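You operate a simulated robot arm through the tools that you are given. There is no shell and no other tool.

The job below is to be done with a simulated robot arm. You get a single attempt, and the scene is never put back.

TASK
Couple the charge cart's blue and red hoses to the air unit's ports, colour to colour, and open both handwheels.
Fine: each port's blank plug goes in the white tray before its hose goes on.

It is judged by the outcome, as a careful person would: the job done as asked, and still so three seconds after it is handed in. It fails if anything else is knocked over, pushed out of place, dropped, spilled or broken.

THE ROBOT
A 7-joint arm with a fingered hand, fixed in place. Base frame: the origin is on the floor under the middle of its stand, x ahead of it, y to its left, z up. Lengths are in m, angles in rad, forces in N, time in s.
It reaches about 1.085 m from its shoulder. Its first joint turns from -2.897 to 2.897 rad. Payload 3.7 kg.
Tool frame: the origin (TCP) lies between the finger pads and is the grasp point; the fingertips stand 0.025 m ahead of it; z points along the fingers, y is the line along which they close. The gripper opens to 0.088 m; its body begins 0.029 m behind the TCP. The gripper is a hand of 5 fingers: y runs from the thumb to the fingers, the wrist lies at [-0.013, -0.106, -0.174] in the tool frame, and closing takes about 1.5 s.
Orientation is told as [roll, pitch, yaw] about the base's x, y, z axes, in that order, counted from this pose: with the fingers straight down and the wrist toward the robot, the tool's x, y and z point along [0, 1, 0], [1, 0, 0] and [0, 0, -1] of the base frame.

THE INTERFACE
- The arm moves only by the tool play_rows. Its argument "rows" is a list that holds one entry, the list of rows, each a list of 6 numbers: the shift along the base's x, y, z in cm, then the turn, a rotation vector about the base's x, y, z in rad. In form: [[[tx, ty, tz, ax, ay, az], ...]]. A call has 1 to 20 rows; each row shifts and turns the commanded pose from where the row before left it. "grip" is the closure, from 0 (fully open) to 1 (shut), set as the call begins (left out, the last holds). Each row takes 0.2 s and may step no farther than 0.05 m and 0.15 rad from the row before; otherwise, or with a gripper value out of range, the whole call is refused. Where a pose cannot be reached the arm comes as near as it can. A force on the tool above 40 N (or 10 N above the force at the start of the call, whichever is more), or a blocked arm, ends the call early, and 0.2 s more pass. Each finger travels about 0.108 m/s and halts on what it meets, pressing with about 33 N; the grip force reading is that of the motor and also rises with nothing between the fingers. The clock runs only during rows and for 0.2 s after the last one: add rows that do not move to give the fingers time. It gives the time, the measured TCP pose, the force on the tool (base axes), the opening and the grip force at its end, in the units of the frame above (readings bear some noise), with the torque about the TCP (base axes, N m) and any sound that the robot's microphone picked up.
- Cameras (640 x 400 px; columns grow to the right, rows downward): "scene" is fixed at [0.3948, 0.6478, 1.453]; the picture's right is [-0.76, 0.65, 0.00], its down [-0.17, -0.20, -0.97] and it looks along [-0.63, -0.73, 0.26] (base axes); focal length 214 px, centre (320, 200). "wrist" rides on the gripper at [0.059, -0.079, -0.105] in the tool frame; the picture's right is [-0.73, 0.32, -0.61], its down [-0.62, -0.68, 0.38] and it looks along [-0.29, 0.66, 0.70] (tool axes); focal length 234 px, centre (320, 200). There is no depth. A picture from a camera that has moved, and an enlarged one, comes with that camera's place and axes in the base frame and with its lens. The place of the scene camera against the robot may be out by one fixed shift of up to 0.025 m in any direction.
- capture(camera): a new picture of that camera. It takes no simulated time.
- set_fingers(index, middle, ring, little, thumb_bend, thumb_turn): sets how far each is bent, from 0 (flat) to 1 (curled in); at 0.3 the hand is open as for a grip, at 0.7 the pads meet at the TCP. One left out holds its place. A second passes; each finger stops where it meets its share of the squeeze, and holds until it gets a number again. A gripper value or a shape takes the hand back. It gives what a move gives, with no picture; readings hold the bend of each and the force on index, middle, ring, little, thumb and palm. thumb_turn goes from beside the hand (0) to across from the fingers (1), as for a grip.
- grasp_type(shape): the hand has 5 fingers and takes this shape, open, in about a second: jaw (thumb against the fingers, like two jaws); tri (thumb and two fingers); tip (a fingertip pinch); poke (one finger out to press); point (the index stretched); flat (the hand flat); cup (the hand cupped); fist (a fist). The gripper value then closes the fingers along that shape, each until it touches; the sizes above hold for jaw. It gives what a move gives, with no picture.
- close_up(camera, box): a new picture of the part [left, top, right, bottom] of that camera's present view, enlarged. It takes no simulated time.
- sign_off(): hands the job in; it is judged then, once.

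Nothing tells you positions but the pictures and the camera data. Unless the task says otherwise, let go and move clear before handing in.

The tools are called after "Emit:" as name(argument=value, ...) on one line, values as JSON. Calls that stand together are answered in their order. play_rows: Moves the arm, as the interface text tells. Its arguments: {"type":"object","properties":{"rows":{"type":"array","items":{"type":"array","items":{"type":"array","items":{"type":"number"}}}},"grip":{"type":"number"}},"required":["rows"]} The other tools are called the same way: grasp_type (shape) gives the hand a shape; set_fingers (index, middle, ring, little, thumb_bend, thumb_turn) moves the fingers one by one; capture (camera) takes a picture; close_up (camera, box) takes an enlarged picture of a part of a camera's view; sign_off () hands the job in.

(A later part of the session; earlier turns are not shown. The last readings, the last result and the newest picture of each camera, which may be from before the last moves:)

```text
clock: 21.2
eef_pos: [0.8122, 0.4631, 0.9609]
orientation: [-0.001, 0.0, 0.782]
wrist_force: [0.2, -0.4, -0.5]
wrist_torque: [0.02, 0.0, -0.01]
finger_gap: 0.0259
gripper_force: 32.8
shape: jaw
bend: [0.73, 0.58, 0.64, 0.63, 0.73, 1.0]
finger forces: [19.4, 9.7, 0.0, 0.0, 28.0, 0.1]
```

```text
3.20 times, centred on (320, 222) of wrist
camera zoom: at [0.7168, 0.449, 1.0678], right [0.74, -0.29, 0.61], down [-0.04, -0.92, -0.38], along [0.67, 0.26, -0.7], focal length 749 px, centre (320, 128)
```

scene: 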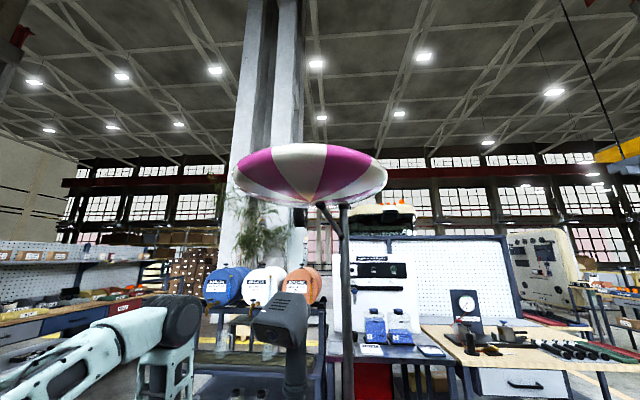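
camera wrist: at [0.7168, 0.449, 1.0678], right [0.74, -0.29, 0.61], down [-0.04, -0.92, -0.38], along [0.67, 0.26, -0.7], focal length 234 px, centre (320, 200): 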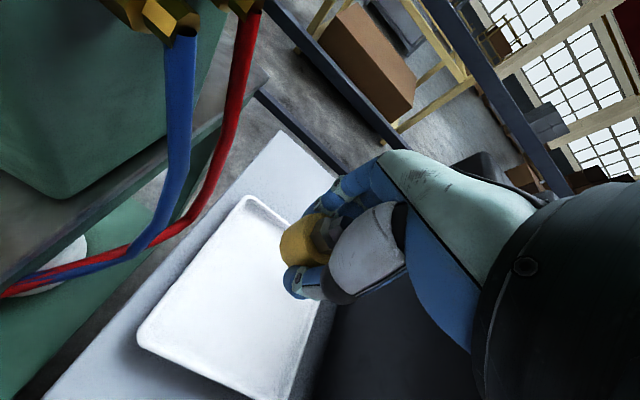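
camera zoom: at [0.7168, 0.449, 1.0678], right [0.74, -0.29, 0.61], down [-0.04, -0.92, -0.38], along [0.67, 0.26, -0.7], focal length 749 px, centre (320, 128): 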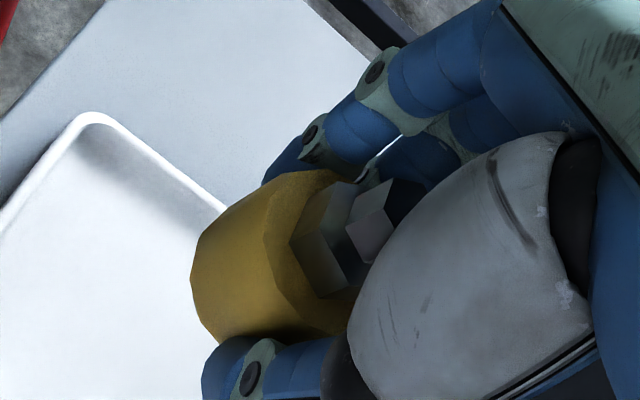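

Over the tray, plug held with flat bottom. I lower toward the tray floor.

Emit:
play_rows(rows=[[[0, 0, -3, 0, 0, 0], [0, 0, -3, 0, 0, 0], [0, 0, -3, 0, 0, 0], [0, 0, -2, 0, 0, 0], [0, 0, -1.5, 0, 0, 0], [0, 0, 0, 0, 0, 0]]])

Emit:
capture(camera="wrist")

Emit:
close_up(camera="wrist", box=[200, 160, 400, 285])

```text
clock: 22.6
eef_pos: [0.8119, 0.4624, 0.8387]
orientation: [0.001, -0.006, 0.781]
wrist_force: [-0.6, -2.6, 25.3]
wrist_torque: [-0.05, -0.01, -0.03]
finger_gap: 0.0273
gripper_force: 33.1
shape: jaw
bend: [0.73, 0.58, 0.64, 0.63, 0.73, 1.0]
finger forces: [20.7, 11.5, 0.0, 0.0, 32.3, 0.0]
```

```text
taken
camera wrist: at [0.7158, 0.4478, 0.9452], right [0.74, -0.29, 0.61], down [-0.04, -0.92, -0.39], along [0.67, 0.26, -0.69], focal length 234 px, centre (320, 200)
```

wrist: 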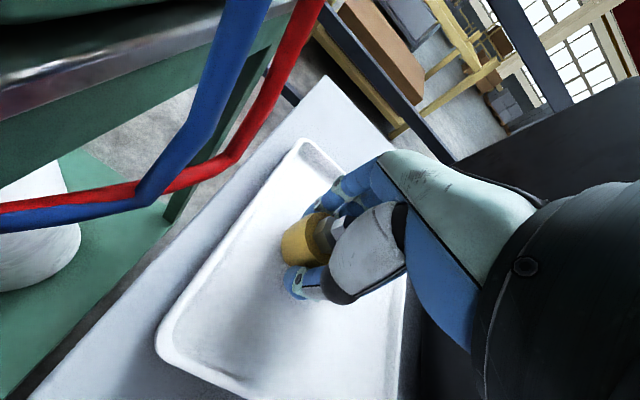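

```text
3.20 times, centred on (300, 222) of wrist
camera zoom: at [0.7158, 0.4478, 0.9452], right [0.74, -0.29, 0.61], down [-0.04, -0.92, -0.39], along [0.67, 0.26, -0.69], focal length 749 px, centre (384, 128)
```

zoom: 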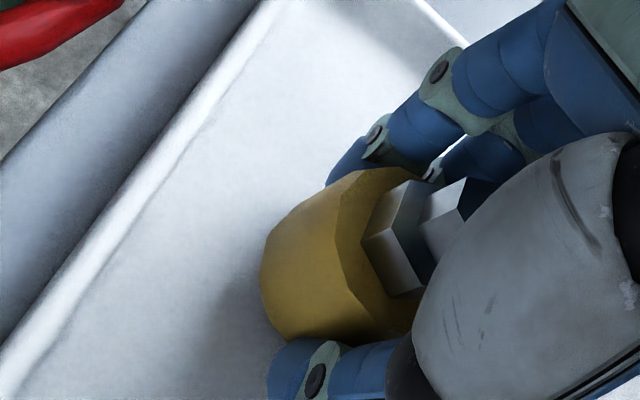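

The plug has touched down (25 N upward, centred under the grip). I ease up slightly to remove the preload before letting go.

Emit:
play_rows(rows=[[[0, 0, 0.15, 0, 0, 0], [0, 0, 0.1, 0, 0, 0], [0, 0, 0, 0, 0, 0]]])

Emit:
close_up(camera="wrist", box=[260, 190, 340, 240])

```text
clock: 23.4
eef_pos: [0.8116, 0.463, 0.8393]
orientation: [0.0, -0.004, 0.782]
wrist_force: [2.9, -0.1, 21.3]
wrist_torque: [0.08, -0.07, -0.01]
finger_gap: 0.0275
gripper_force: 32.8
shape: jaw
bend: [0.73, 0.58, 0.64, 0.63, 0.74, 1.0]
finger forces: [21.0, 12.0, 0.1, 0.1, 29.7, 0.0]
```

```text
8.00 times, centred on (300, 215) of wrist
camera zoom: at [0.7157, 0.4477, 0.9458], right [0.74, -0.29, 0.61], down [-0.04, -0.92, -0.38], along [0.67, 0.26, -0.7], focal length 1873 px, centre (480, 80)
```

zoom: 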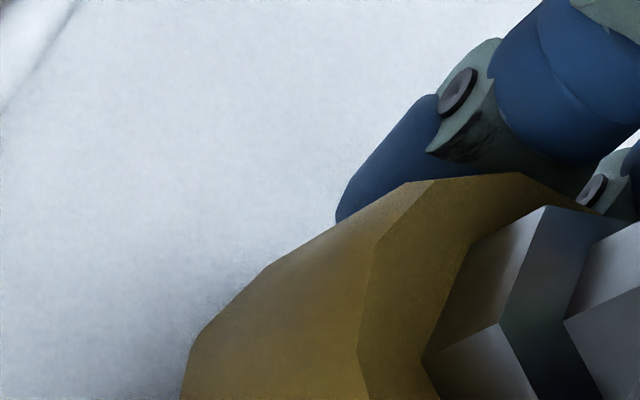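

Emit:
play_rows(rows=[[[0, 0, 0.15, 0, 0, 0], [0, 0, 0.15, 0, 0, 0], [0, 0, 0, 0, 0, 0]]])

Emit:
close_up(camera="wrist", box=[200, 160, 400, 285])

```text
clock: 24.2
eef_pos: [0.8105, 0.4625, 0.8401]
orientation: [0.0, 0.002, 0.782]
wrist_force: [0.1, -0.3, 3.9]
wrist_torque: [0.05, -0.05, 0.01]
finger_gap: 0.0272
gripper_force: 32.9
shape: jaw
bend: [0.73, 0.58, 0.64, 0.63, 0.74, 1.0]
finger forces: [20.0, 10.1, 0.0, 0.0, 28.4, 0.0]
```

```text
3.20 times, centred on (300, 222) of wrist
camera zoom: at [0.7157, 0.4478, 0.9474], right [0.74, -0.29, 0.61], down [-0.04, -0.92, -0.38], along [0.67, 0.26, -0.7], focal length 749 px, centre (384, 128)
```

zoom: 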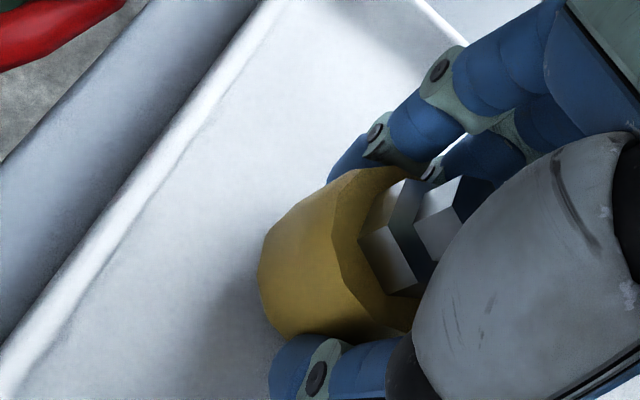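

Contact load is nearly gone. I open the fingers gradually to leave the plug standing in the tray.

Emit:
play_rows(rows=[[[0, 0, 0, 0, 0, 0], [0, 0, 0, 0, 0, 0], [0, 0, 0, 0, 0, 0]]], grip=0.5)

Emit:
close_up(camera="wrist", box=[200, 160, 400, 285])

```text
clock: 25.0
eef_pos: [0.8106, 0.4611, 0.8414]
orientation: [0.002, 0.0, 0.782]
wrist_force: [-0.7, -0.1, 0.1]
wrist_torque: [0.02, 0.03, 0.01]
finger_gap: 0.0435
gripper_force: 0.0
shape: jaw
bend: [0.74, 0.45, 0.41, 0.41, 0.7, 1.0]
finger forces: [0.1, 0.0, 0.1, 0.0, 0.0, 0.0]
```

```text
3.20 times, centred on (300, 222) of wrist
camera zoom: at [0.716, 0.4479, 0.948], right [0.74, -0.29, 0.61], down [-0.04, -0.92, -0.38], along [0.67, 0.26, -0.7], focal length 749 px, centre (384, 128)
```

zoom: 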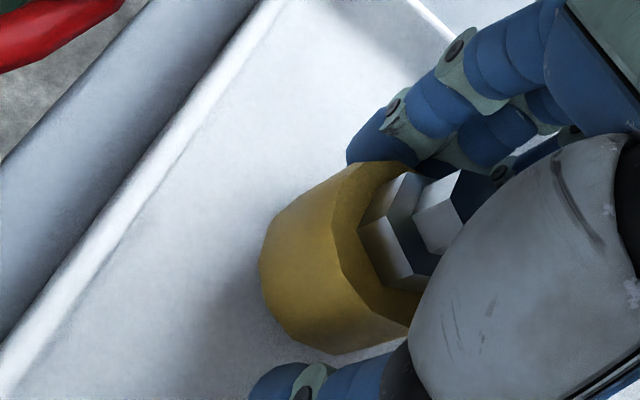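

The plug stands free. I open fully and lift straight up.

Emit:
play_rows(rows=[[[0, 0, 0, 0, 0, 0], [0, 0, 0, 0, 0, 0], [0, 0, 0, 0, 0, 0], [0, 0, 0, 0, 0, 0], [0, 0, 1, 0, 0, 0], [0, 0, 2, 0, 0, 0], [0, 0, 3, 0, 0, 0], [0, 0, 3, 0, 0, 0], [0, 0, 3, 0, 0, 0], [0, 0, 0, 0, 0, 0]]], grip=0)

Emit:
capture(camera="wrist")

Emit:
close_up(camera="wrist", box=[160, 200, 320, 300])

```text
clock: 27.2
eef_pos: [0.8101, 0.463, 0.9619]
orientation: [0.001, 0.001, 0.782]
wrist_force: [-0.1, -0.4, 0.4]
wrist_torque: [0.02, -0.04, 0.0]
finger_gap: 0.0877
gripper_force: 0.1
shape: jaw
bend: [0.3, 0.3, 0.3, 0.3, 0.3, 0.98]
finger forces: [0.1, 0.1, 0.1, 0.1, 0.0, 0.1]
```

```text
taken
camera wrist: at [0.7158, 0.4483, 1.0681], right [0.74, -0.29, 0.61], down [-0.04, -0.92, -0.38], along [0.67, 0.26, -0.7], focal length 234 px, centre (320, 200)
```

wrist: 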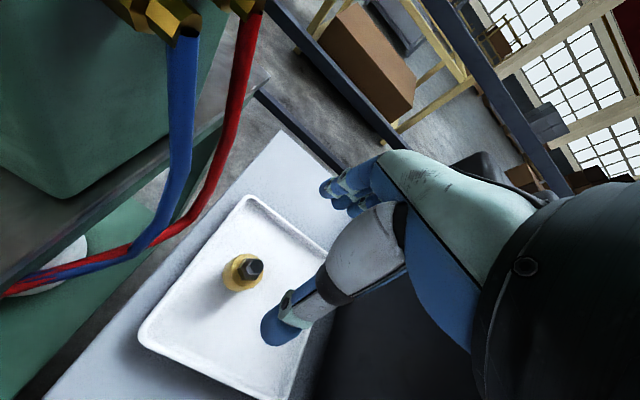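

```text
4.00 times, centred on (240, 250) of wrist
camera zoom: at [0.7158, 0.4483, 1.0681], right [0.74, -0.29, 0.61], down [-0.04, -0.92, -0.38], along [0.67, 0.26, -0.7], focal length 937 px, centre (640, 0)
```

zoom: 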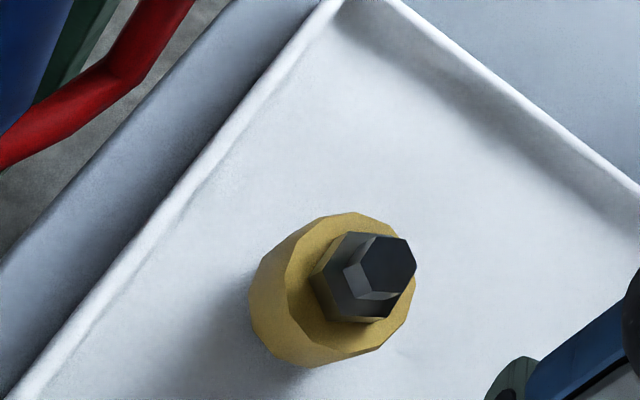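

The yellow plug is standing in the white tray. I back out the same way to the blue port and look at it uncovered.

Emit:
play_rows(rows=[[[-2.28, -2.74, 0.5, 0, 0, 0], [-2.28, -2.74, 0.5, 0, 0, 0], [-2.28, -2.74, 0.5, 0, 0, 0], [-2.28, -2.74, 0.5, 0, 0, 0], [-2.28, -2.74, 0.5, 0, 0, 0], [-2.28, -2.74, 0.5, 0, 0, 0], [0, 0, 0, 0, 0, 0]]])

Emit:
capture(camera="wrist")

Emit:
close_up(camera="wrist", box=[190, 240, 290, 302])

```text
clock: 28.8
eef_pos: [0.6746, 0.298, 0.9912]
orientation: [-0.002, -0.001, 0.783]
wrist_force: [0.6, 0.1, 0.0]
wrist_torque: [0.0, 0.03, -0.02]
finger_gap: 0.0877
gripper_force: 0.1
shape: jaw
bend: [0.3, 0.3, 0.3, 0.3, 0.3, 0.98]
finger forces: [0.0, 0.0, 0.1, 0.1, 0.1, 0.0]
```

```text
taken
camera wrist: at [0.5792, 0.284, 1.0987], right [0.74, -0.29, 0.61], down [-0.04, -0.92, -0.38], along [0.67, 0.26, -0.7], focal length 234 px, centre (320, 200)
```

wrist: 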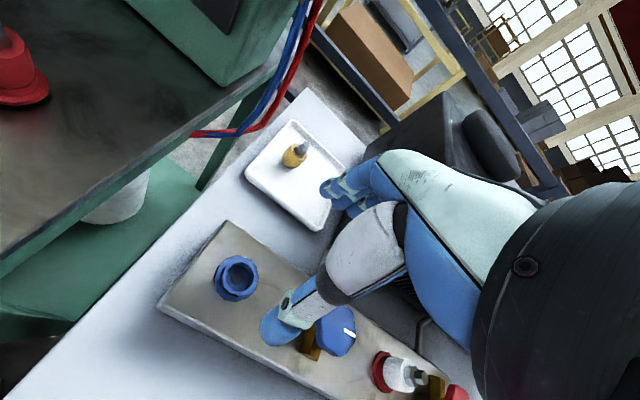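

```text
6.40 times, centred on (240, 271) of wrist
camera zoom: at [0.5792, 0.284, 1.0987], right [0.74, -0.29, 0.61], down [-0.04, -0.92, -0.38], along [0.67, 0.26, -0.7], focal length 1499 px, centre (832, -254)
```

zoom: 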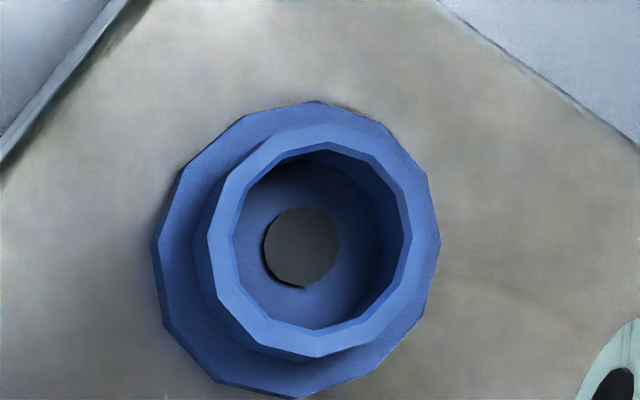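

The open blue port is a socket (≈28 mm bore) centred near (0.674, 0.296), so plugs and couplers have stems. Now I go over the blue coupler on the cart deck at (0.373, 0.512).

Emit:
play_rows(rows=[[[0, 0, 3, 0, 0, 0], [-3.35, 2.38, 0, 0, 0, 0], [-3.35, 2.38, 0, 0, 0, 0], [-3.35, 2.38, 0, 0, 0, 0], [-3.35, 2.38, 0, 0, 0, 0], [-3.35, 2.38, 0, 0, 0, 0], [-3.35, 2.38, 0, 0, 0, 0], [-3.35, 2.38, 0, 0, 0, 0], [-3.35, 2.38, 0, 0, 0, 0], [-3.35, 2.38, 0, 0, 0, 0], [0, 0, 0, 0, 0, 0]]])

Emit:
capture(camera="wrist")

Emit:
close_up(camera="wrist", box=[190, 220, 290, 282])

```text
clock: 31.2
eef_pos: [0.373, 0.5125, 1.0208]
orientation: [0.001, 0.0, 0.782]
wrist_force: [0.8, 0.0, 0.6]
wrist_torque: [-0.04, 0.01, 0.02]
finger_gap: 0.0875
gripper_force: 0.0
shape: jaw
bend: [0.3, 0.3, 0.3, 0.3, 0.3, 0.98]
finger forces: [0.1, 0.0, 0.0, 0.0, 0.1, 0.0]
```

```text
taken
camera wrist: at [0.2777, 0.4979, 1.1282], right [0.74, -0.29, 0.61], down [-0.04, -0.92, -0.38], along [0.67, 0.26, -0.7], focal length 234 px, centre (320, 200)
```

wrist: 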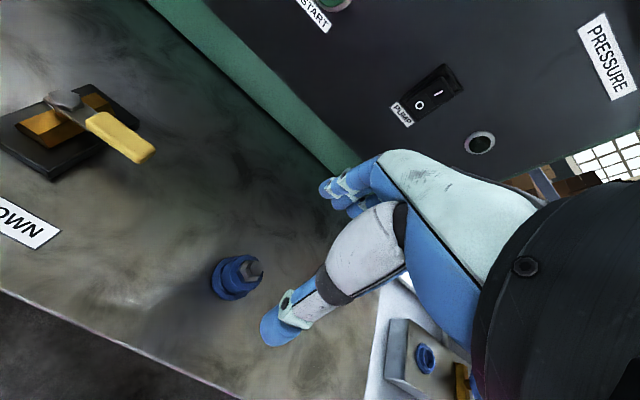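

```text
6.40 times, centred on (240, 251) of wrist
camera zoom: at [0.2777, 0.4979, 1.1282], right [0.74, -0.29, 0.61], down [-0.04, -0.92, -0.38], along [0.67, 0.26, -0.7], focal length 1499 px, centre (832, -126)
```

zoom: 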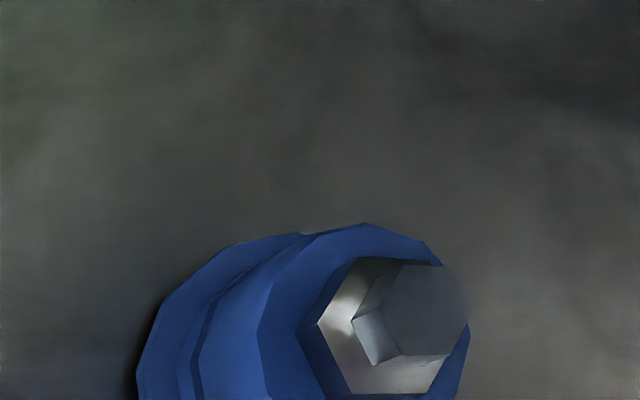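

The coupler hex is exactly where computed. I descend to grip its body at z≈0.899.

Emit:
play_rows(rows=[[[0, 0, -3, 0, 0, 0], [0, 0, -3, 0, 0, 0], [0, 0, -2.5, 0, 0, 0], [0, 0, -1.5, 0, 0, 0], [0, 0, -1.2, 0, 0, 0], [0, 0, -1.0, 0, 0, 0], [0, 0, 0, 0, 0, 0]]])

Emit:
capture(camera="wrist")

Emit:
close_up(camera="wrist", box=[220, 160, 420, 285])

```text
clock: 32.8
eef_pos: [0.3725, 0.5124, 0.8996]
orientation: [0.0, 0.0, 0.781]
wrist_force: [0.5, -0.1, 0.0]
wrist_torque: [0.03, 0.0, -0.01]
finger_gap: 0.0879
gripper_force: 0.2
shape: jaw
bend: [0.3, 0.3, 0.3, 0.3, 0.3, 0.98]
finger forces: [0.0, 0.0, 0.0, 0.0, 0.0, 0.0]
```

```text
taken
camera wrist: at [0.2781, 0.498, 1.0066], right [0.74, -0.29, 0.61], down [-0.04, -0.92, -0.38], along [0.67, 0.26, -0.7], focal length 234 px, centre (320, 200)
```

wrist: 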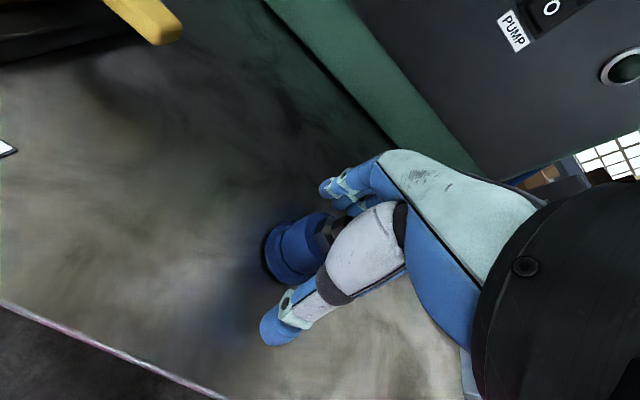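

```text
3.20 times, centred on (320, 222) of wrist
camera zoom: at [0.2781, 0.498, 1.0066], right [0.74, -0.29, 0.61], down [-0.04, -0.92, -0.38], along [0.67, 0.26, -0.7], focal length 749 px, centre (320, 128)
```

zoom: 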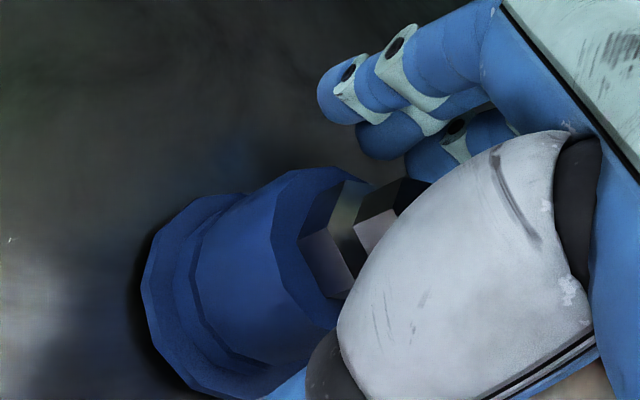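

Emit:
play_rows(rows=[[[0, 0, 0, 0, 0, 0], [0, 0, 0, 0, 0, 0], [0, 0, 0, 0, 0, 0], [0, 0, 0, 0, 0, 0], [0, 0, 0, 0, 0, 0], [0, 0, 0, 0, 0, 0], [0, 0, 0, 0, 0, 0], [0, 0, 0, 0, 0, 0]]], grip=1)

Emit:
close_up(camera="wrist", box=[220, 160, 420, 285])

```text
clock: 34.6
eef_pos: [0.3736, 0.5136, 0.8999]
orientation: [0.0, 0.0, 0.782]
wrist_force: [-2.9, -0.7, -0.6]
wrist_torque: [0.05, -0.04, 0.02]
finger_gap: 0.0277
gripper_force: 33.4
shape: jaw
bend: [0.74, 0.55, 0.61, 0.58, 0.73, 1.0]
finger forces: [17.4, 9.9, 0.0, 0.0, 28.3, 0.0]
```

```text
3.20 times, centred on (320, 222) of wrist
camera zoom: at [0.2779, 0.498, 1.0067], right [0.74, -0.29, 0.61], down [-0.04, -0.92, -0.38], along [0.67, 0.26, -0.7], focal length 749 px, centre (320, 128)
```

zoom: 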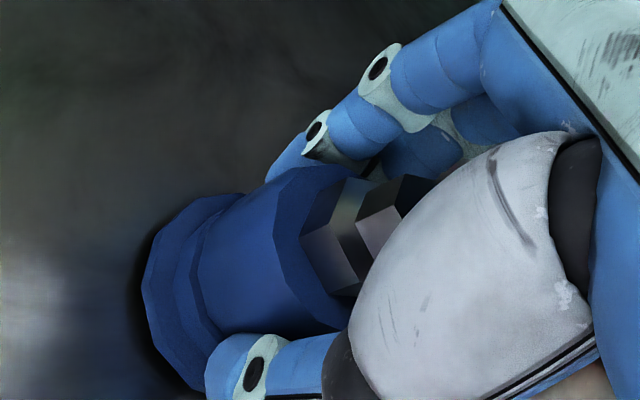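

Gripped well. I pull up gently in small steps.

Emit:
play_rows(rows=[[[0, 0, 0.2, 0, 0, 0], [0, 0, 0.2, 0, 0, 0], [0, 0, 0.2, 0, 0, 0], [0, 0, 0, 0, 0, 0]]])

Emit:
close_up(camera="wrist", box=[220, 160, 420, 285])

```text
clock: 35.6
eef_pos: [0.3736, 0.5124, 0.9055]
orientation: [0.0, 0.0, 0.784]
wrist_force: [0.1, -0.5, -0.9]
wrist_torque: [0.0, 0.01, 0.01]
finger_gap: 0.0261
gripper_force: 32.7
shape: jaw
bend: [0.74, 0.56, 0.61, 0.58, 0.74, 1.0]
finger forces: [19.6, 8.8, 0.0, 0.0, 27.9, 0.1]
```

```text
3.20 times, centred on (320, 222) of wrist
camera zoom: at [0.2779, 0.4977, 1.0126], right [0.74, -0.29, 0.61], down [-0.04, -0.92, -0.38], along [0.67, 0.26, -0.7], focal length 749 px, centre (320, 128)
```

zoom: 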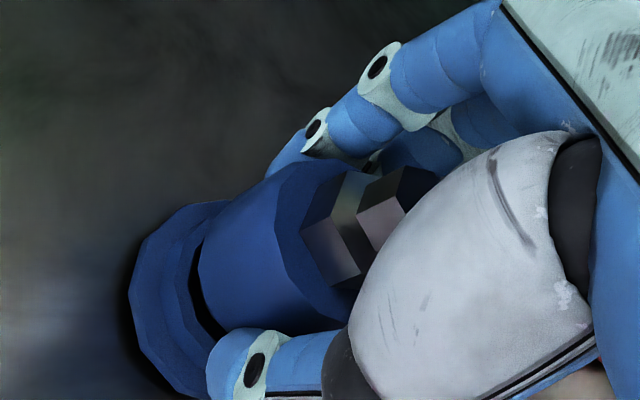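

The blue coupler has come free of its parking socket. I lift slowly and check for a trailing hose.

Emit:
play_rows(rows=[[[0, 0, 1, 0, 0, 0], [0, 0, 1, 0, 0, 0], [0, 0, 1.5, 0, 0, 0], [0, 0, 2, 0, 0, 0], [0, 0, 2, 0, 0, 0], [0, 0, 0, 0, 0, 0]]])

Emit:
capture(camera="wrist")

Emit:
close_up(camera="wrist", box=[200, 180, 360, 280])

```text
clock: 37.0
eef_pos: [0.3733, 0.5122, 0.9795]
orientation: [-0.001, 0.0, 0.781]
wrist_force: [-0.2, -0.6, -1.1]
wrist_torque: [0.01, 0.01, 0.01]
finger_gap: 0.0263
gripper_force: 32.8
shape: jaw
bend: [0.74, 0.56, 0.61, 0.58, 0.74, 1.0]
finger forces: [19.5, 8.8, 0.1, 0.1, 27.6, 0.0]
```

```text
taken
camera wrist: at [0.278, 0.4974, 1.0869], right [0.74, -0.29, 0.61], down [-0.04, -0.92, -0.38], along [0.67, 0.26, -0.7], focal length 234 px, centre (320, 200)
```

wrist: 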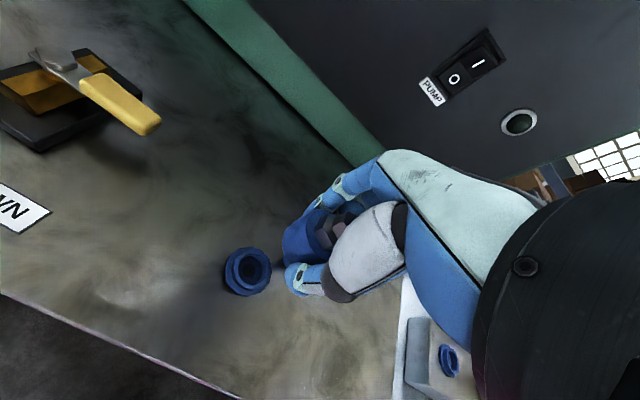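

```text
4.00 times, centred on (280, 230) of wrist
camera zoom: at [0.278, 0.4974, 1.0869], right [0.74, -0.29, 0.61], down [-0.04, -0.92, -0.38], along [0.67, 0.26, -0.7], focal length 937 px, centre (480, 80)
```

zoom: 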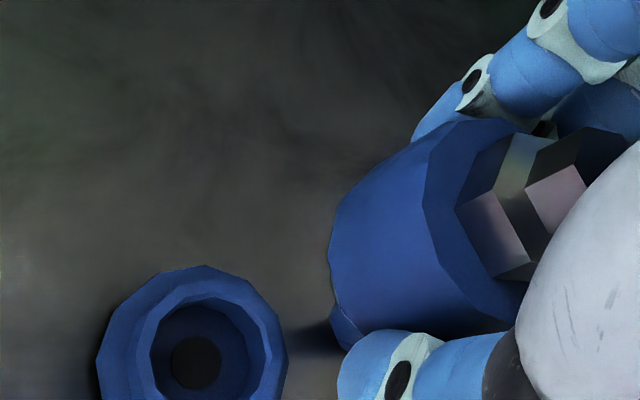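

The coupler's out and its empty parking socket remains on the deck. I carry it at height over to the blue port.

Emit:
play_rows(rows=[[[0, 0, 3, 0, 0, 0], [0, 0, 2, 0, 0, 0], [-0.0, -3.0, 0, 0, 0, 0], [2.5, -2.5, 0, 0, 0, 0], [3.4, -2.0, 0, 0, 0, 0], [3.4, -2.0, 0, 0, 0, 0], [3.4, -2.0, 0, 0, 0, 0], [3.4, -2.0, 0, 0, 0, 0], [3.4, -2.0, 0, 0, 0, 0], [3.4, -2.0, 0, 0, 0, 0], [3.4, -2.0, 0, 0, 0, 0], [3.78, -2.04, 0, 0, 0, 0], [0, 0, 0, 0, 0, 0]]])

Emit:
capture(camera="wrist")

Emit:
close_up(camera="wrist", box=[200, 180, 360, 280])

```text
clock: 39.8
eef_pos: [0.6742, 0.2962, 1.0285]
orientation: [-0.001, 0.0, 0.782]
wrist_force: [0.3, -0.5, -0.7]
wrist_torque: [0.01, -0.02, 0.02]
finger_gap: 0.0258
gripper_force: 33.4
shape: jaw
bend: [0.74, 0.56, 0.61, 0.58, 0.74, 1.0]
finger forces: [19.6, 9.0, 0.1, 0.1, 27.5, 0.0]
```

```text
taken
camera wrist: at [0.5792, 0.2819, 1.1367], right [0.74, -0.29, 0.61], down [-0.04, -0.92, -0.38], along [0.67, 0.26, -0.7], focal length 234 px, centre (320, 200)
```

wrist: 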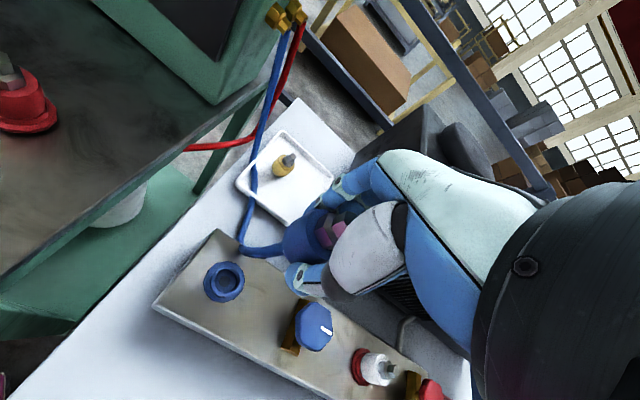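

```text
4.00 times, centred on (280, 230) of wrist
camera zoom: at [0.5792, 0.2819, 1.1367], right [0.74, -0.29, 0.61], down [-0.04, -0.92, -0.38], along [0.67, 0.26, -0.7], focal length 937 px, centre (480, 80)
```

zoom: 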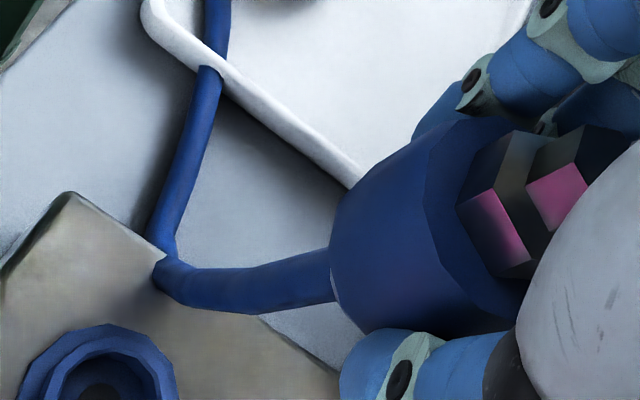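

The blue hose does trail from the coupler, so this is the right part. I lower closer to check alignment over the blue port.

Emit:
play_rows(rows=[[[0, 0, -3, 0, 0, 0], [0, 0, -3, 0, 0, 0], [0, 0, -2.5, 0, 0, 0], [0, 0, 0, 0, 0, 0]]])

Emit:
capture(camera="wrist")

Emit:
close_up(camera="wrist", box=[200, 180, 360, 280])

```text
clock: 40.8
eef_pos: [0.6713, 0.2953, 0.9442]
orientation: [-0.001, 0.0, 0.783]
wrist_force: [0.1, -0.1, -1.9]
wrist_torque: [-0.01, -0.01, 0.0]
finger_gap: 0.0262
gripper_force: 33.0
shape: jaw
bend: [0.74, 0.56, 0.61, 0.58, 0.74, 1.0]
finger forces: [19.8, 9.1, 0.0, 0.0, 27.4, 0.0]
```

```text
taken
camera wrist: at [0.5777, 0.2813, 1.0516], right [0.74, -0.29, 0.61], down [-0.04, -0.92, -0.38], along [0.67, 0.26, -0.7], focal length 234 px, centre (320, 200)
```

wrist: 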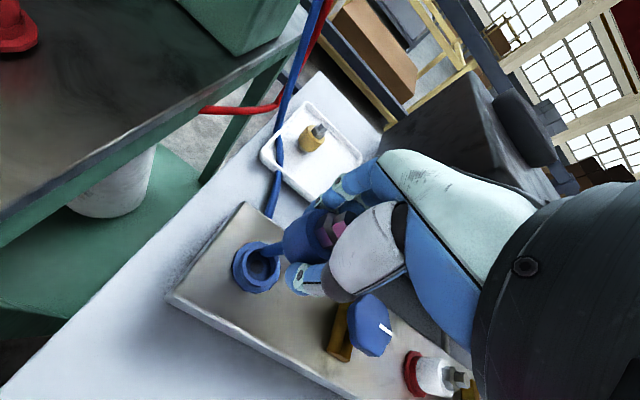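

```text
4.00 times, centred on (280, 230) of wrist
camera zoom: at [0.5777, 0.2813, 1.0516], right [0.74, -0.29, 0.61], down [-0.04, -0.92, -0.38], along [0.67, 0.26, -0.7], focal length 937 px, centre (480, 80)
```

zoom: 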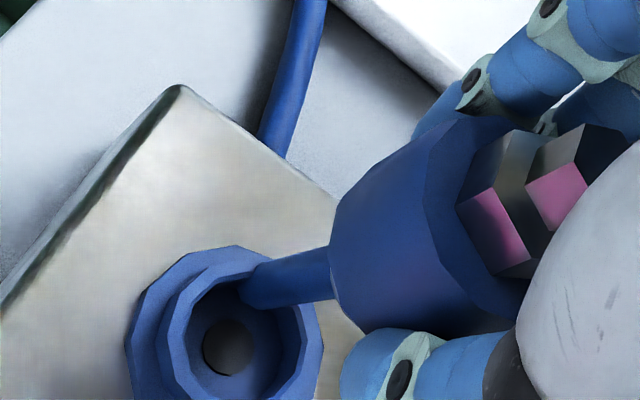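

Emit:
play_rows(rows=[[[0, 0, 0, 0, 0, 0], [0, 0, 0, 0, 0, 0]]])

Emit:
close_up(camera="wrist", box=[216, 220, 312, 280])

Emit:
close_up(camera="wrist", box=[216, 240, 312, 300])

```text
clock: 41.4
eef_pos: [0.6718, 0.2966, 0.9451]
orientation: [-0.001, 0.0, 0.782]
wrist_force: [-0.8, 0.1, -1.7]
wrist_torque: [0.0, -0.01, -0.01]
finger_gap: 0.0259
gripper_force: 32.8
shape: jaw
bend: [0.74, 0.56, 0.61, 0.58, 0.74, 1.0]
finger forces: [19.6, 9.0, 0.1, 0.0, 27.3, 0.1]
```

```text
6.67 times, centred on (264, 250) of wrist
camera zoom: at [0.5777, 0.2814, 1.0519], right [0.74, -0.29, 0.61], down [-0.04, -0.92, -0.38], along [0.67, 0.26, -0.7], focal length 1561 px, centre (693, -133)
```

zoom: 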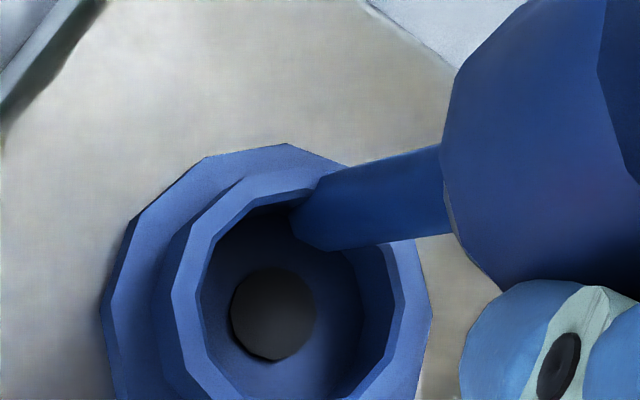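

```text
6.67 times, centred on (264, 270) of wrist
camera zoom: at [0.5777, 0.2814, 1.0519], right [0.74, -0.29, 0.61], down [-0.04, -0.92, -0.38], along [0.67, 0.26, -0.7], focal length 1561 px, centre (693, -267)
```

zoom: 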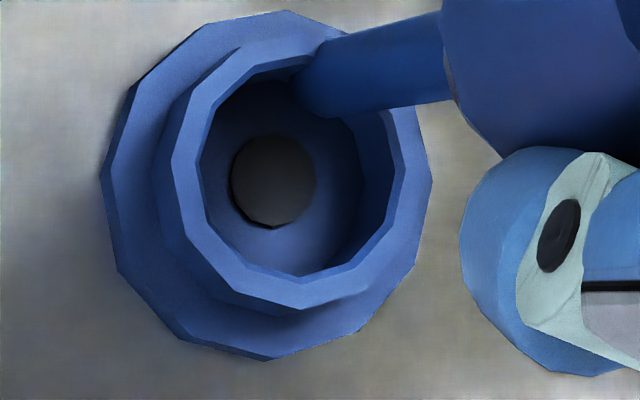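

Port centre and coupler axis agree to within about 1 mm. I lower toward insertion while watching the force.

Emit:
play_rows(rows=[[[0, 0, -1.5, 0, 0, 0], [0, 0, -1.5, 0, 0, 0], [0, 0, -0.5, 0, 0, 0], [0, 0, 0, 0, 0, 0]]])

Emit:
capture(camera="wrist")

Emit:
close_up(camera="wrist", box=[240, 200, 336, 260])

```text
clock: 42.4
eef_pos: [0.6726, 0.2969, 0.9103]
orientation: [-0.001, 0.0, 0.781]
wrist_force: [-0.6, 0.6, -1.0]
wrist_torque: [-0.01, -0.01, 0.0]
finger_gap: 0.0261
gripper_force: 33.2
shape: jaw
bend: [0.74, 0.56, 0.61, 0.58, 0.74, 1.0]
finger forces: [19.7, 9.1, 0.0, 0.0, 27.3, 0.1]
```

```text
taken
camera wrist: at [0.5778, 0.2824, 1.0171], right [0.74, -0.29, 0.61], down [-0.04, -0.92, -0.38], along [0.67, 0.26, -0.7], focal length 234 px, centre (320, 200)
```

wrist: 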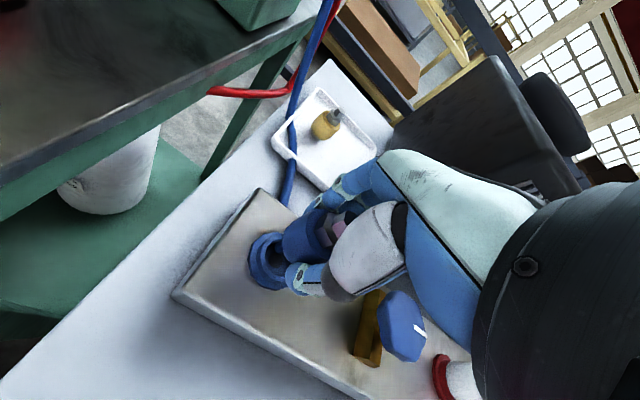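

```text
6.67 times, centred on (288, 230) of wrist
camera zoom: at [0.5778, 0.2824, 1.0171], right [0.74, -0.29, 0.61], down [-0.04, -0.92, -0.38], along [0.67, 0.26, -0.7], focal length 1561 px, centre (533, 0)
```

zoom: 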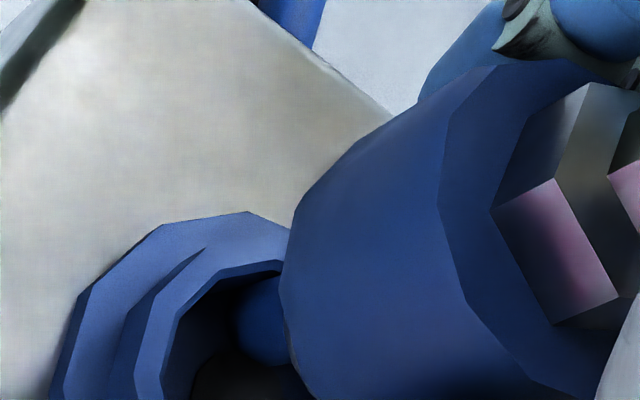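

Emit:
play_rows(rows=[[[0, 0, -0.4, 0, 0, 0], [0, 0, -0.4, 0, 0, 0], [0, 0, 0, 0, 0, 0]]])

Emit:
close_up(camera="wrist", box=[240, 190, 368, 270])

```text
clock: 43.2
eef_pos: [0.6734, 0.2966, 0.9014]
orientation: [0.001, 0.0, 0.781]
wrist_force: [-1.0, 0.1, -1.3]
wrist_torque: [0.01, 0.01, 0.02]
finger_gap: 0.026
gripper_force: 33.3
shape: jaw
bend: [0.74, 0.56, 0.61, 0.58, 0.74, 1.0]
finger forces: [19.7, 9.0, 0.0, 0.0, 27.3, 0.0]
```

```text
5.00 times, centred on (304, 230) of wrist
camera zoom: at [0.5783, 0.2823, 1.0092], right [0.74, -0.29, 0.61], down [-0.04, -0.92, -0.38], along [0.67, 0.26, -0.7], focal length 1171 px, centre (400, 50)
```

zoom: 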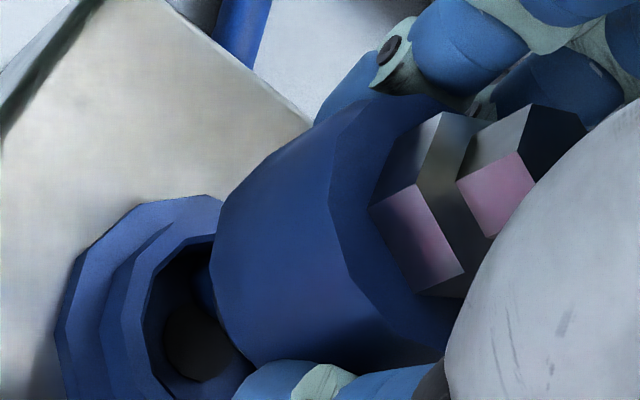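

Emit:
play_rows(rows=[[[0, 0, -0.3, 0, 0, 0], [0, 0, -0.3, 0, 0, 0], [0, 0, 0, 0, 0, 0]]])

Emit:
close_up(camera="wrist", box=[240, 190, 368, 270])

```text
clock: 44.0
eef_pos: [0.6743, 0.2966, 0.8958]
orientation: [-0.001, 0.001, 0.782]
wrist_force: [-0.3, -0.2, -0.9]
wrist_torque: [0.01, 0.0, 0.0]
finger_gap: 0.026
gripper_force: 33.1
shape: jaw
bend: [0.74, 0.56, 0.61, 0.58, 0.74, 1.0]
finger forces: [19.8, 9.0, 0.0, 0.0, 27.3, 0.1]
```

```text
5.00 times, centred on (304, 230) of wrist
camera zoom: at [0.5787, 0.2824, 1.0031], right [0.74, -0.29, 0.61], down [-0.04, -0.92, -0.38], along [0.67, 0.26, -0.7], focal length 1171 px, centre (400, 50)
```

zoom: 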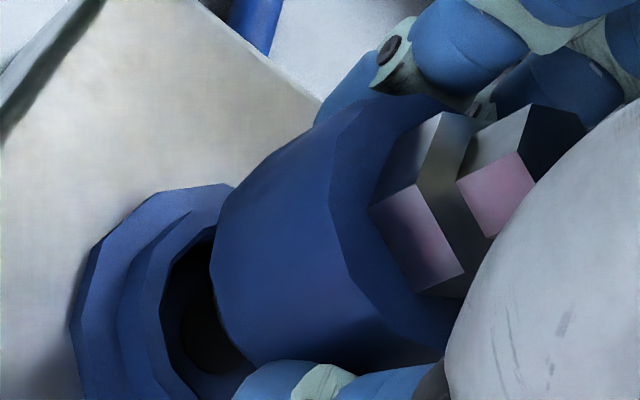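

Emit:
play_rows(rows=[[[0, 0, -0.3, 0, 0, 0], [0, 0, -0.3, 0, 0, 0], [0, 0, 0, 0, 0, 0]]])

Emit:
close_up(camera="wrist", box=[240, 190, 368, 270])

```text
clock: 44.8
eef_pos: [0.6736, 0.2973, 0.8899]
orientation: [-0.001, -0.001, 0.782]
wrist_force: [0.2, 1.2, -1.4]
wrist_torque: [-0.04, 0.03, -0.03]
finger_gap: 0.0261
gripper_force: 33.1
shape: jaw
bend: [0.74, 0.56, 0.61, 0.58, 0.74, 1.0]
finger forces: [19.7, 9.1, 0.1, 0.0, 27.4, 0.1]
```

```text
5.00 times, centred on (304, 230) of wrist
camera zoom: at [0.5787, 0.2823, 0.997], right [0.74, -0.29, 0.61], down [-0.04, -0.92, -0.38], along [0.67, 0.26, -0.7], focal length 1171 px, centre (400, 50)
```

zoom: 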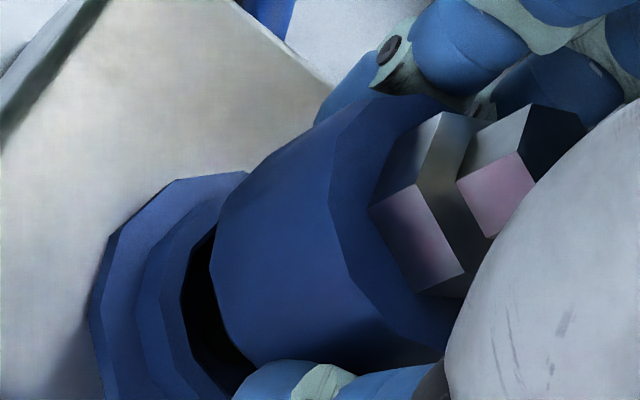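

Emit:
play_rows(rows=[[[0, 0, -0.25, 0, 0, 0], [0, 0, -0.25, 0, 0, 0], [0, 0, 0, 0, 0, 0]]])

Emit:
close_up(camera="wrist", box=[240, 190, 368, 270])

```text
clock: 45.6
eef_pos: [0.6732, 0.297, 0.8846]
orientation: [0.001, -0.001, 0.781]
wrist_force: [-0.4, 0.3, -1.6]
wrist_torque: [0.03, -0.01, 0.0]
finger_gap: 0.026
gripper_force: 33.5
shape: jaw
bend: [0.74, 0.56, 0.61, 0.58, 0.74, 1.0]
finger forces: [19.8, 8.9, 0.0, 0.0, 27.4, 0.1]
```

```text
5.00 times, centred on (304, 230) of wrist
camera zoom: at [0.5786, 0.282, 0.9921], right [0.74, -0.29, 0.61], down [-0.04, -0.92, -0.38], along [0.67, 0.26, -0.7], focal length 1171 px, centre (400, 50)
```

zoom: 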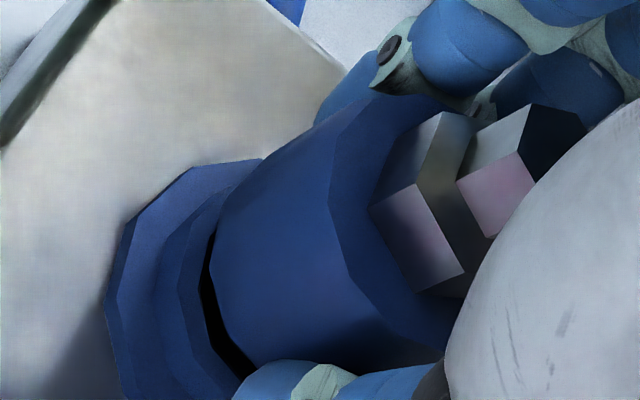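

Emit:
play_rows(rows=[[[0, 0, -0.2, 0, 0, 0], [0, 0, -0.2, 0, 0, 0], [0, 0, 0, 0, 0, 0]]])

Emit:
close_up(camera="wrist", box=[240, 190, 368, 270])

```text
clock: 46.4
eef_pos: [0.6742, 0.2968, 0.8827]
orientation: [0.001, -0.003, 0.782]
wrist_force: [-0.3, -1.0, 7.2]
wrist_torque: [0.02, -0.05, 0.02]
finger_gap: 0.0261
gripper_force: 33.0
shape: jaw
bend: [0.74, 0.56, 0.61, 0.58, 0.74, 1.0]
finger forces: [19.2, 12.6, 0.0, 0.0, 29.1, 0.1]
```

```text
5.00 times, centred on (304, 230) of wrist
camera zoom: at [0.5786, 0.2822, 0.9887], right [0.74, -0.29, 0.61], down [-0.04, -0.92, -0.38], along [0.67, 0.26, -0.7], focal length 1171 px, centre (400, 50)
```

zoom: 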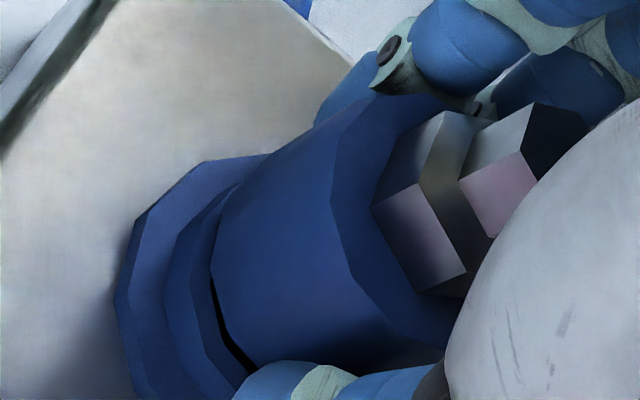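

Contact begins (7 N) with only a thin gap left. I press down a little more, listening for a click.

Emit:
play_rows(rows=[[[0, 0, -0.15, 0, 0, 0], [0, 0, -0.15, 0, 0, 0], [0, 0, 0, 0, 0, 0]]])

Emit:
close_up(camera="wrist", box=[240, 190, 368, 270])

```text
clock: 47.2
eef_pos: [0.675, 0.2965, 0.8797]
orientation: [-0.001, -0.004, 0.782]
wrist_force: [0.0, -2.8, 25.9]
wrist_torque: [-0.02, -0.11, 0.03]
finger_gap: 0.0281
gripper_force: 33.0
shape: jaw
bend: [0.74, 0.54, 0.61, 0.58, 0.74, 1.0]
finger forces: [18.6, 24.6, 0.1, 0.1, 35.7, 0.1]
```

```text
5.00 times, centred on (304, 230) of wrist
camera zoom: at [0.5785, 0.2822, 0.9867], right [0.74, -0.29, 0.61], down [-0.04, -0.92, -0.39], along [0.67, 0.26, -0.69], focal length 1171 px, centre (400, 50)
```

zoom: 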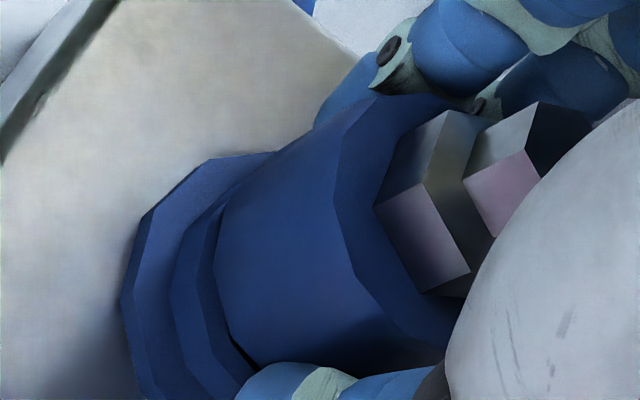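

Emit:
play_rows(rows=[[[0, 0, -0.1, 0, 0, 0], [0, 0, 0, 0, 0, 0], [0, 0, 0, 0, 0, 0]]])

Emit:
close_up(camera="wrist", box=[240, 190, 368, 270])

```text
clock: 48.0
eef_pos: [0.6762, 0.2967, 0.88]
orientation: [-0.001, -0.005, 0.781]
wrist_force: [-4.9, -5.1, 15.9]
wrist_torque: [-0.13, 0.07, -0.03]
finger_gap: 0.0283
gripper_force: 32.6
shape: jaw
bend: [0.74, 0.55, 0.61, 0.58, 0.74, 1.0]
finger forces: [16.9, 26.8, 0.0, 0.0, 36.0, 0.1]
stopped in row 3: the force on the tool passed its limit at 40 N (the readings are from after the stop); the commanded pose is now the measured one
```

```text
5.00 times, centred on (304, 230) of wrist
camera zoom: at [0.5786, 0.2824, 0.9867], right [0.74, -0.29, 0.61], down [-0.04, -0.92, -0.39], along [0.67, 0.26, -0.69], focal length 1171 px, centre (400, 50)
```

zoom: 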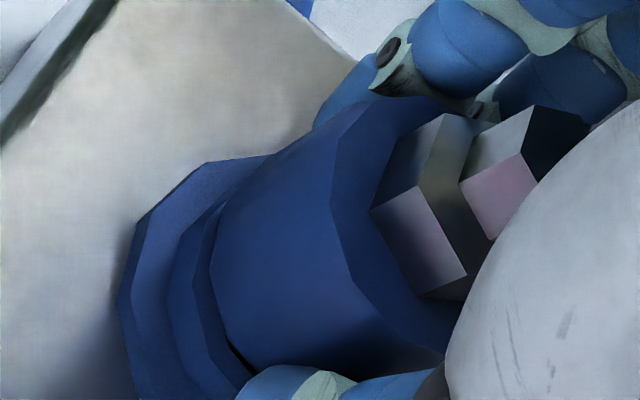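

It bottomed out firmly (40 N stop) and the gap is closed. I test that it's held with a very small upward pull.

Emit:
play_rows(rows=[[[0, 0, 0.1, 0, 0, 0], [0, 0, 0.1, 0, 0, 0], [0, 0, 0, 0, 0, 0]]])

Emit:
close_up(camera="wrist", box=[240, 190, 368, 270])

```text
clock: 48.8
eef_pos: [0.6755, 0.298, 0.8818]
orientation: [-0.001, -0.002, 0.784]
wrist_force: [-3.3, -3.6, 5.7]
wrist_torque: [-0.04, -0.03, 0.03]
finger_gap: 0.0284
gripper_force: 32.3
shape: jaw
bend: [0.74, 0.55, 0.61, 0.58, 0.74, 1.0]
finger forces: [17.8, 24.8, 0.0, 0.0, 31.4, 0.1]
```

```text
5.00 times, centred on (304, 230) of wrist
camera zoom: at [0.5789, 0.2825, 0.9874], right [0.74, -0.29, 0.61], down [-0.04, -0.92, -0.38], along [0.67, 0.26, -0.69], focal length 1171 px, centre (400, 50)
```

zoom: 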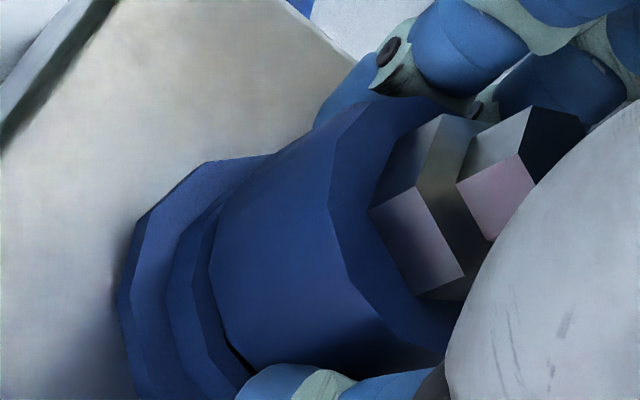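

Emit:
play_rows(rows=[[[0, 0, 0.1, 0, 0, 0], [0, 0, 0.1, 0, 0, 0], [0, 0, 0, 0, 0, 0]]])

Emit:
close_up(camera="wrist", box=[240, 190, 368, 270])

```text
clock: 49.6
eef_pos: [0.6746, 0.2969, 0.8813]
orientation: [0.001, -0.003, 0.782]
wrist_force: [-3.6, -4.5, -9.4]
wrist_torque: [-0.01, 0.03, -0.04]
finger_gap: 0.027
gripper_force: 32.5
shape: jaw
bend: [0.74, 0.56, 0.61, 0.58, 0.74, 1.0]
finger forces: [17.7, 8.0, 0.0, 0.0, 29.0, 0.1]
```

```text
5.00 times, centred on (304, 230) of wrist
camera zoom: at [0.579, 0.2825, 0.989], right [0.74, -0.29, 0.61], down [-0.04, -0.92, -0.38], along [0.67, 0.26, -0.7], focal length 1171 px, centre (400, 50)
```

zoom: 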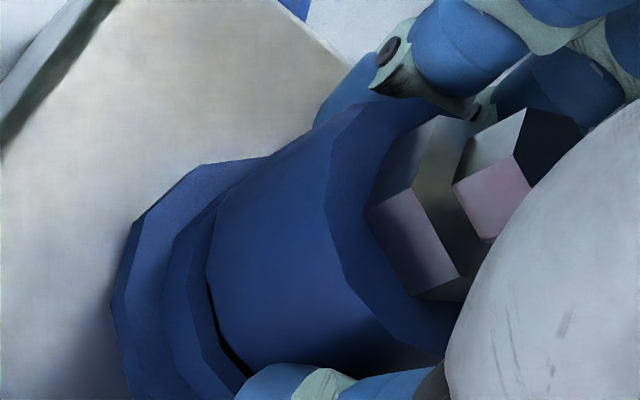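

It resists being pulled (≈9 N), so it's latched. I push it fully home again, then release.

Emit:
play_rows(rows=[[[0, 0, -0.2, 0, 0, 0], [0, 0, -0.2, 0, 0, 0], [0, 0, -0.1, 0, 0, 0], [0, 0, 0, 0, 0, 0]]])

Emit:
close_up(camera="wrist", box=[240, 190, 368, 270])

```text
clock: 50.6
eef_pos: [0.6741, 0.2977, 0.8795]
orientation: [-0.003, -0.009, 0.781]
wrist_force: [-4.9, -3.7, 27.7]
wrist_torque: [-0.1, 0.07, -0.01]
finger_gap: 0.0285
gripper_force: 33.0
shape: jaw
bend: [0.74, 0.55, 0.61, 0.58, 0.74, 1.0]
finger forces: [17.9, 20.2, 0.1, 0.0, 39.1, 0.1]
```

```text
5.00 times, centred on (304, 230) of wrist
camera zoom: at [0.5789, 0.2824, 0.9864], right [0.74, -0.29, 0.61], down [-0.04, -0.92, -0.39], along [0.68, 0.26, -0.69], focal length 1171 px, centre (400, 50)
```

zoom: 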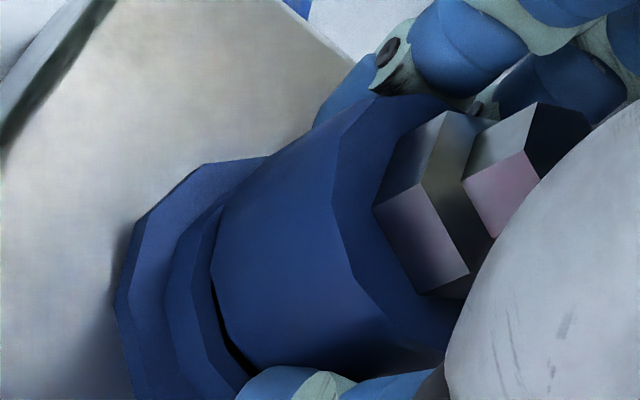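

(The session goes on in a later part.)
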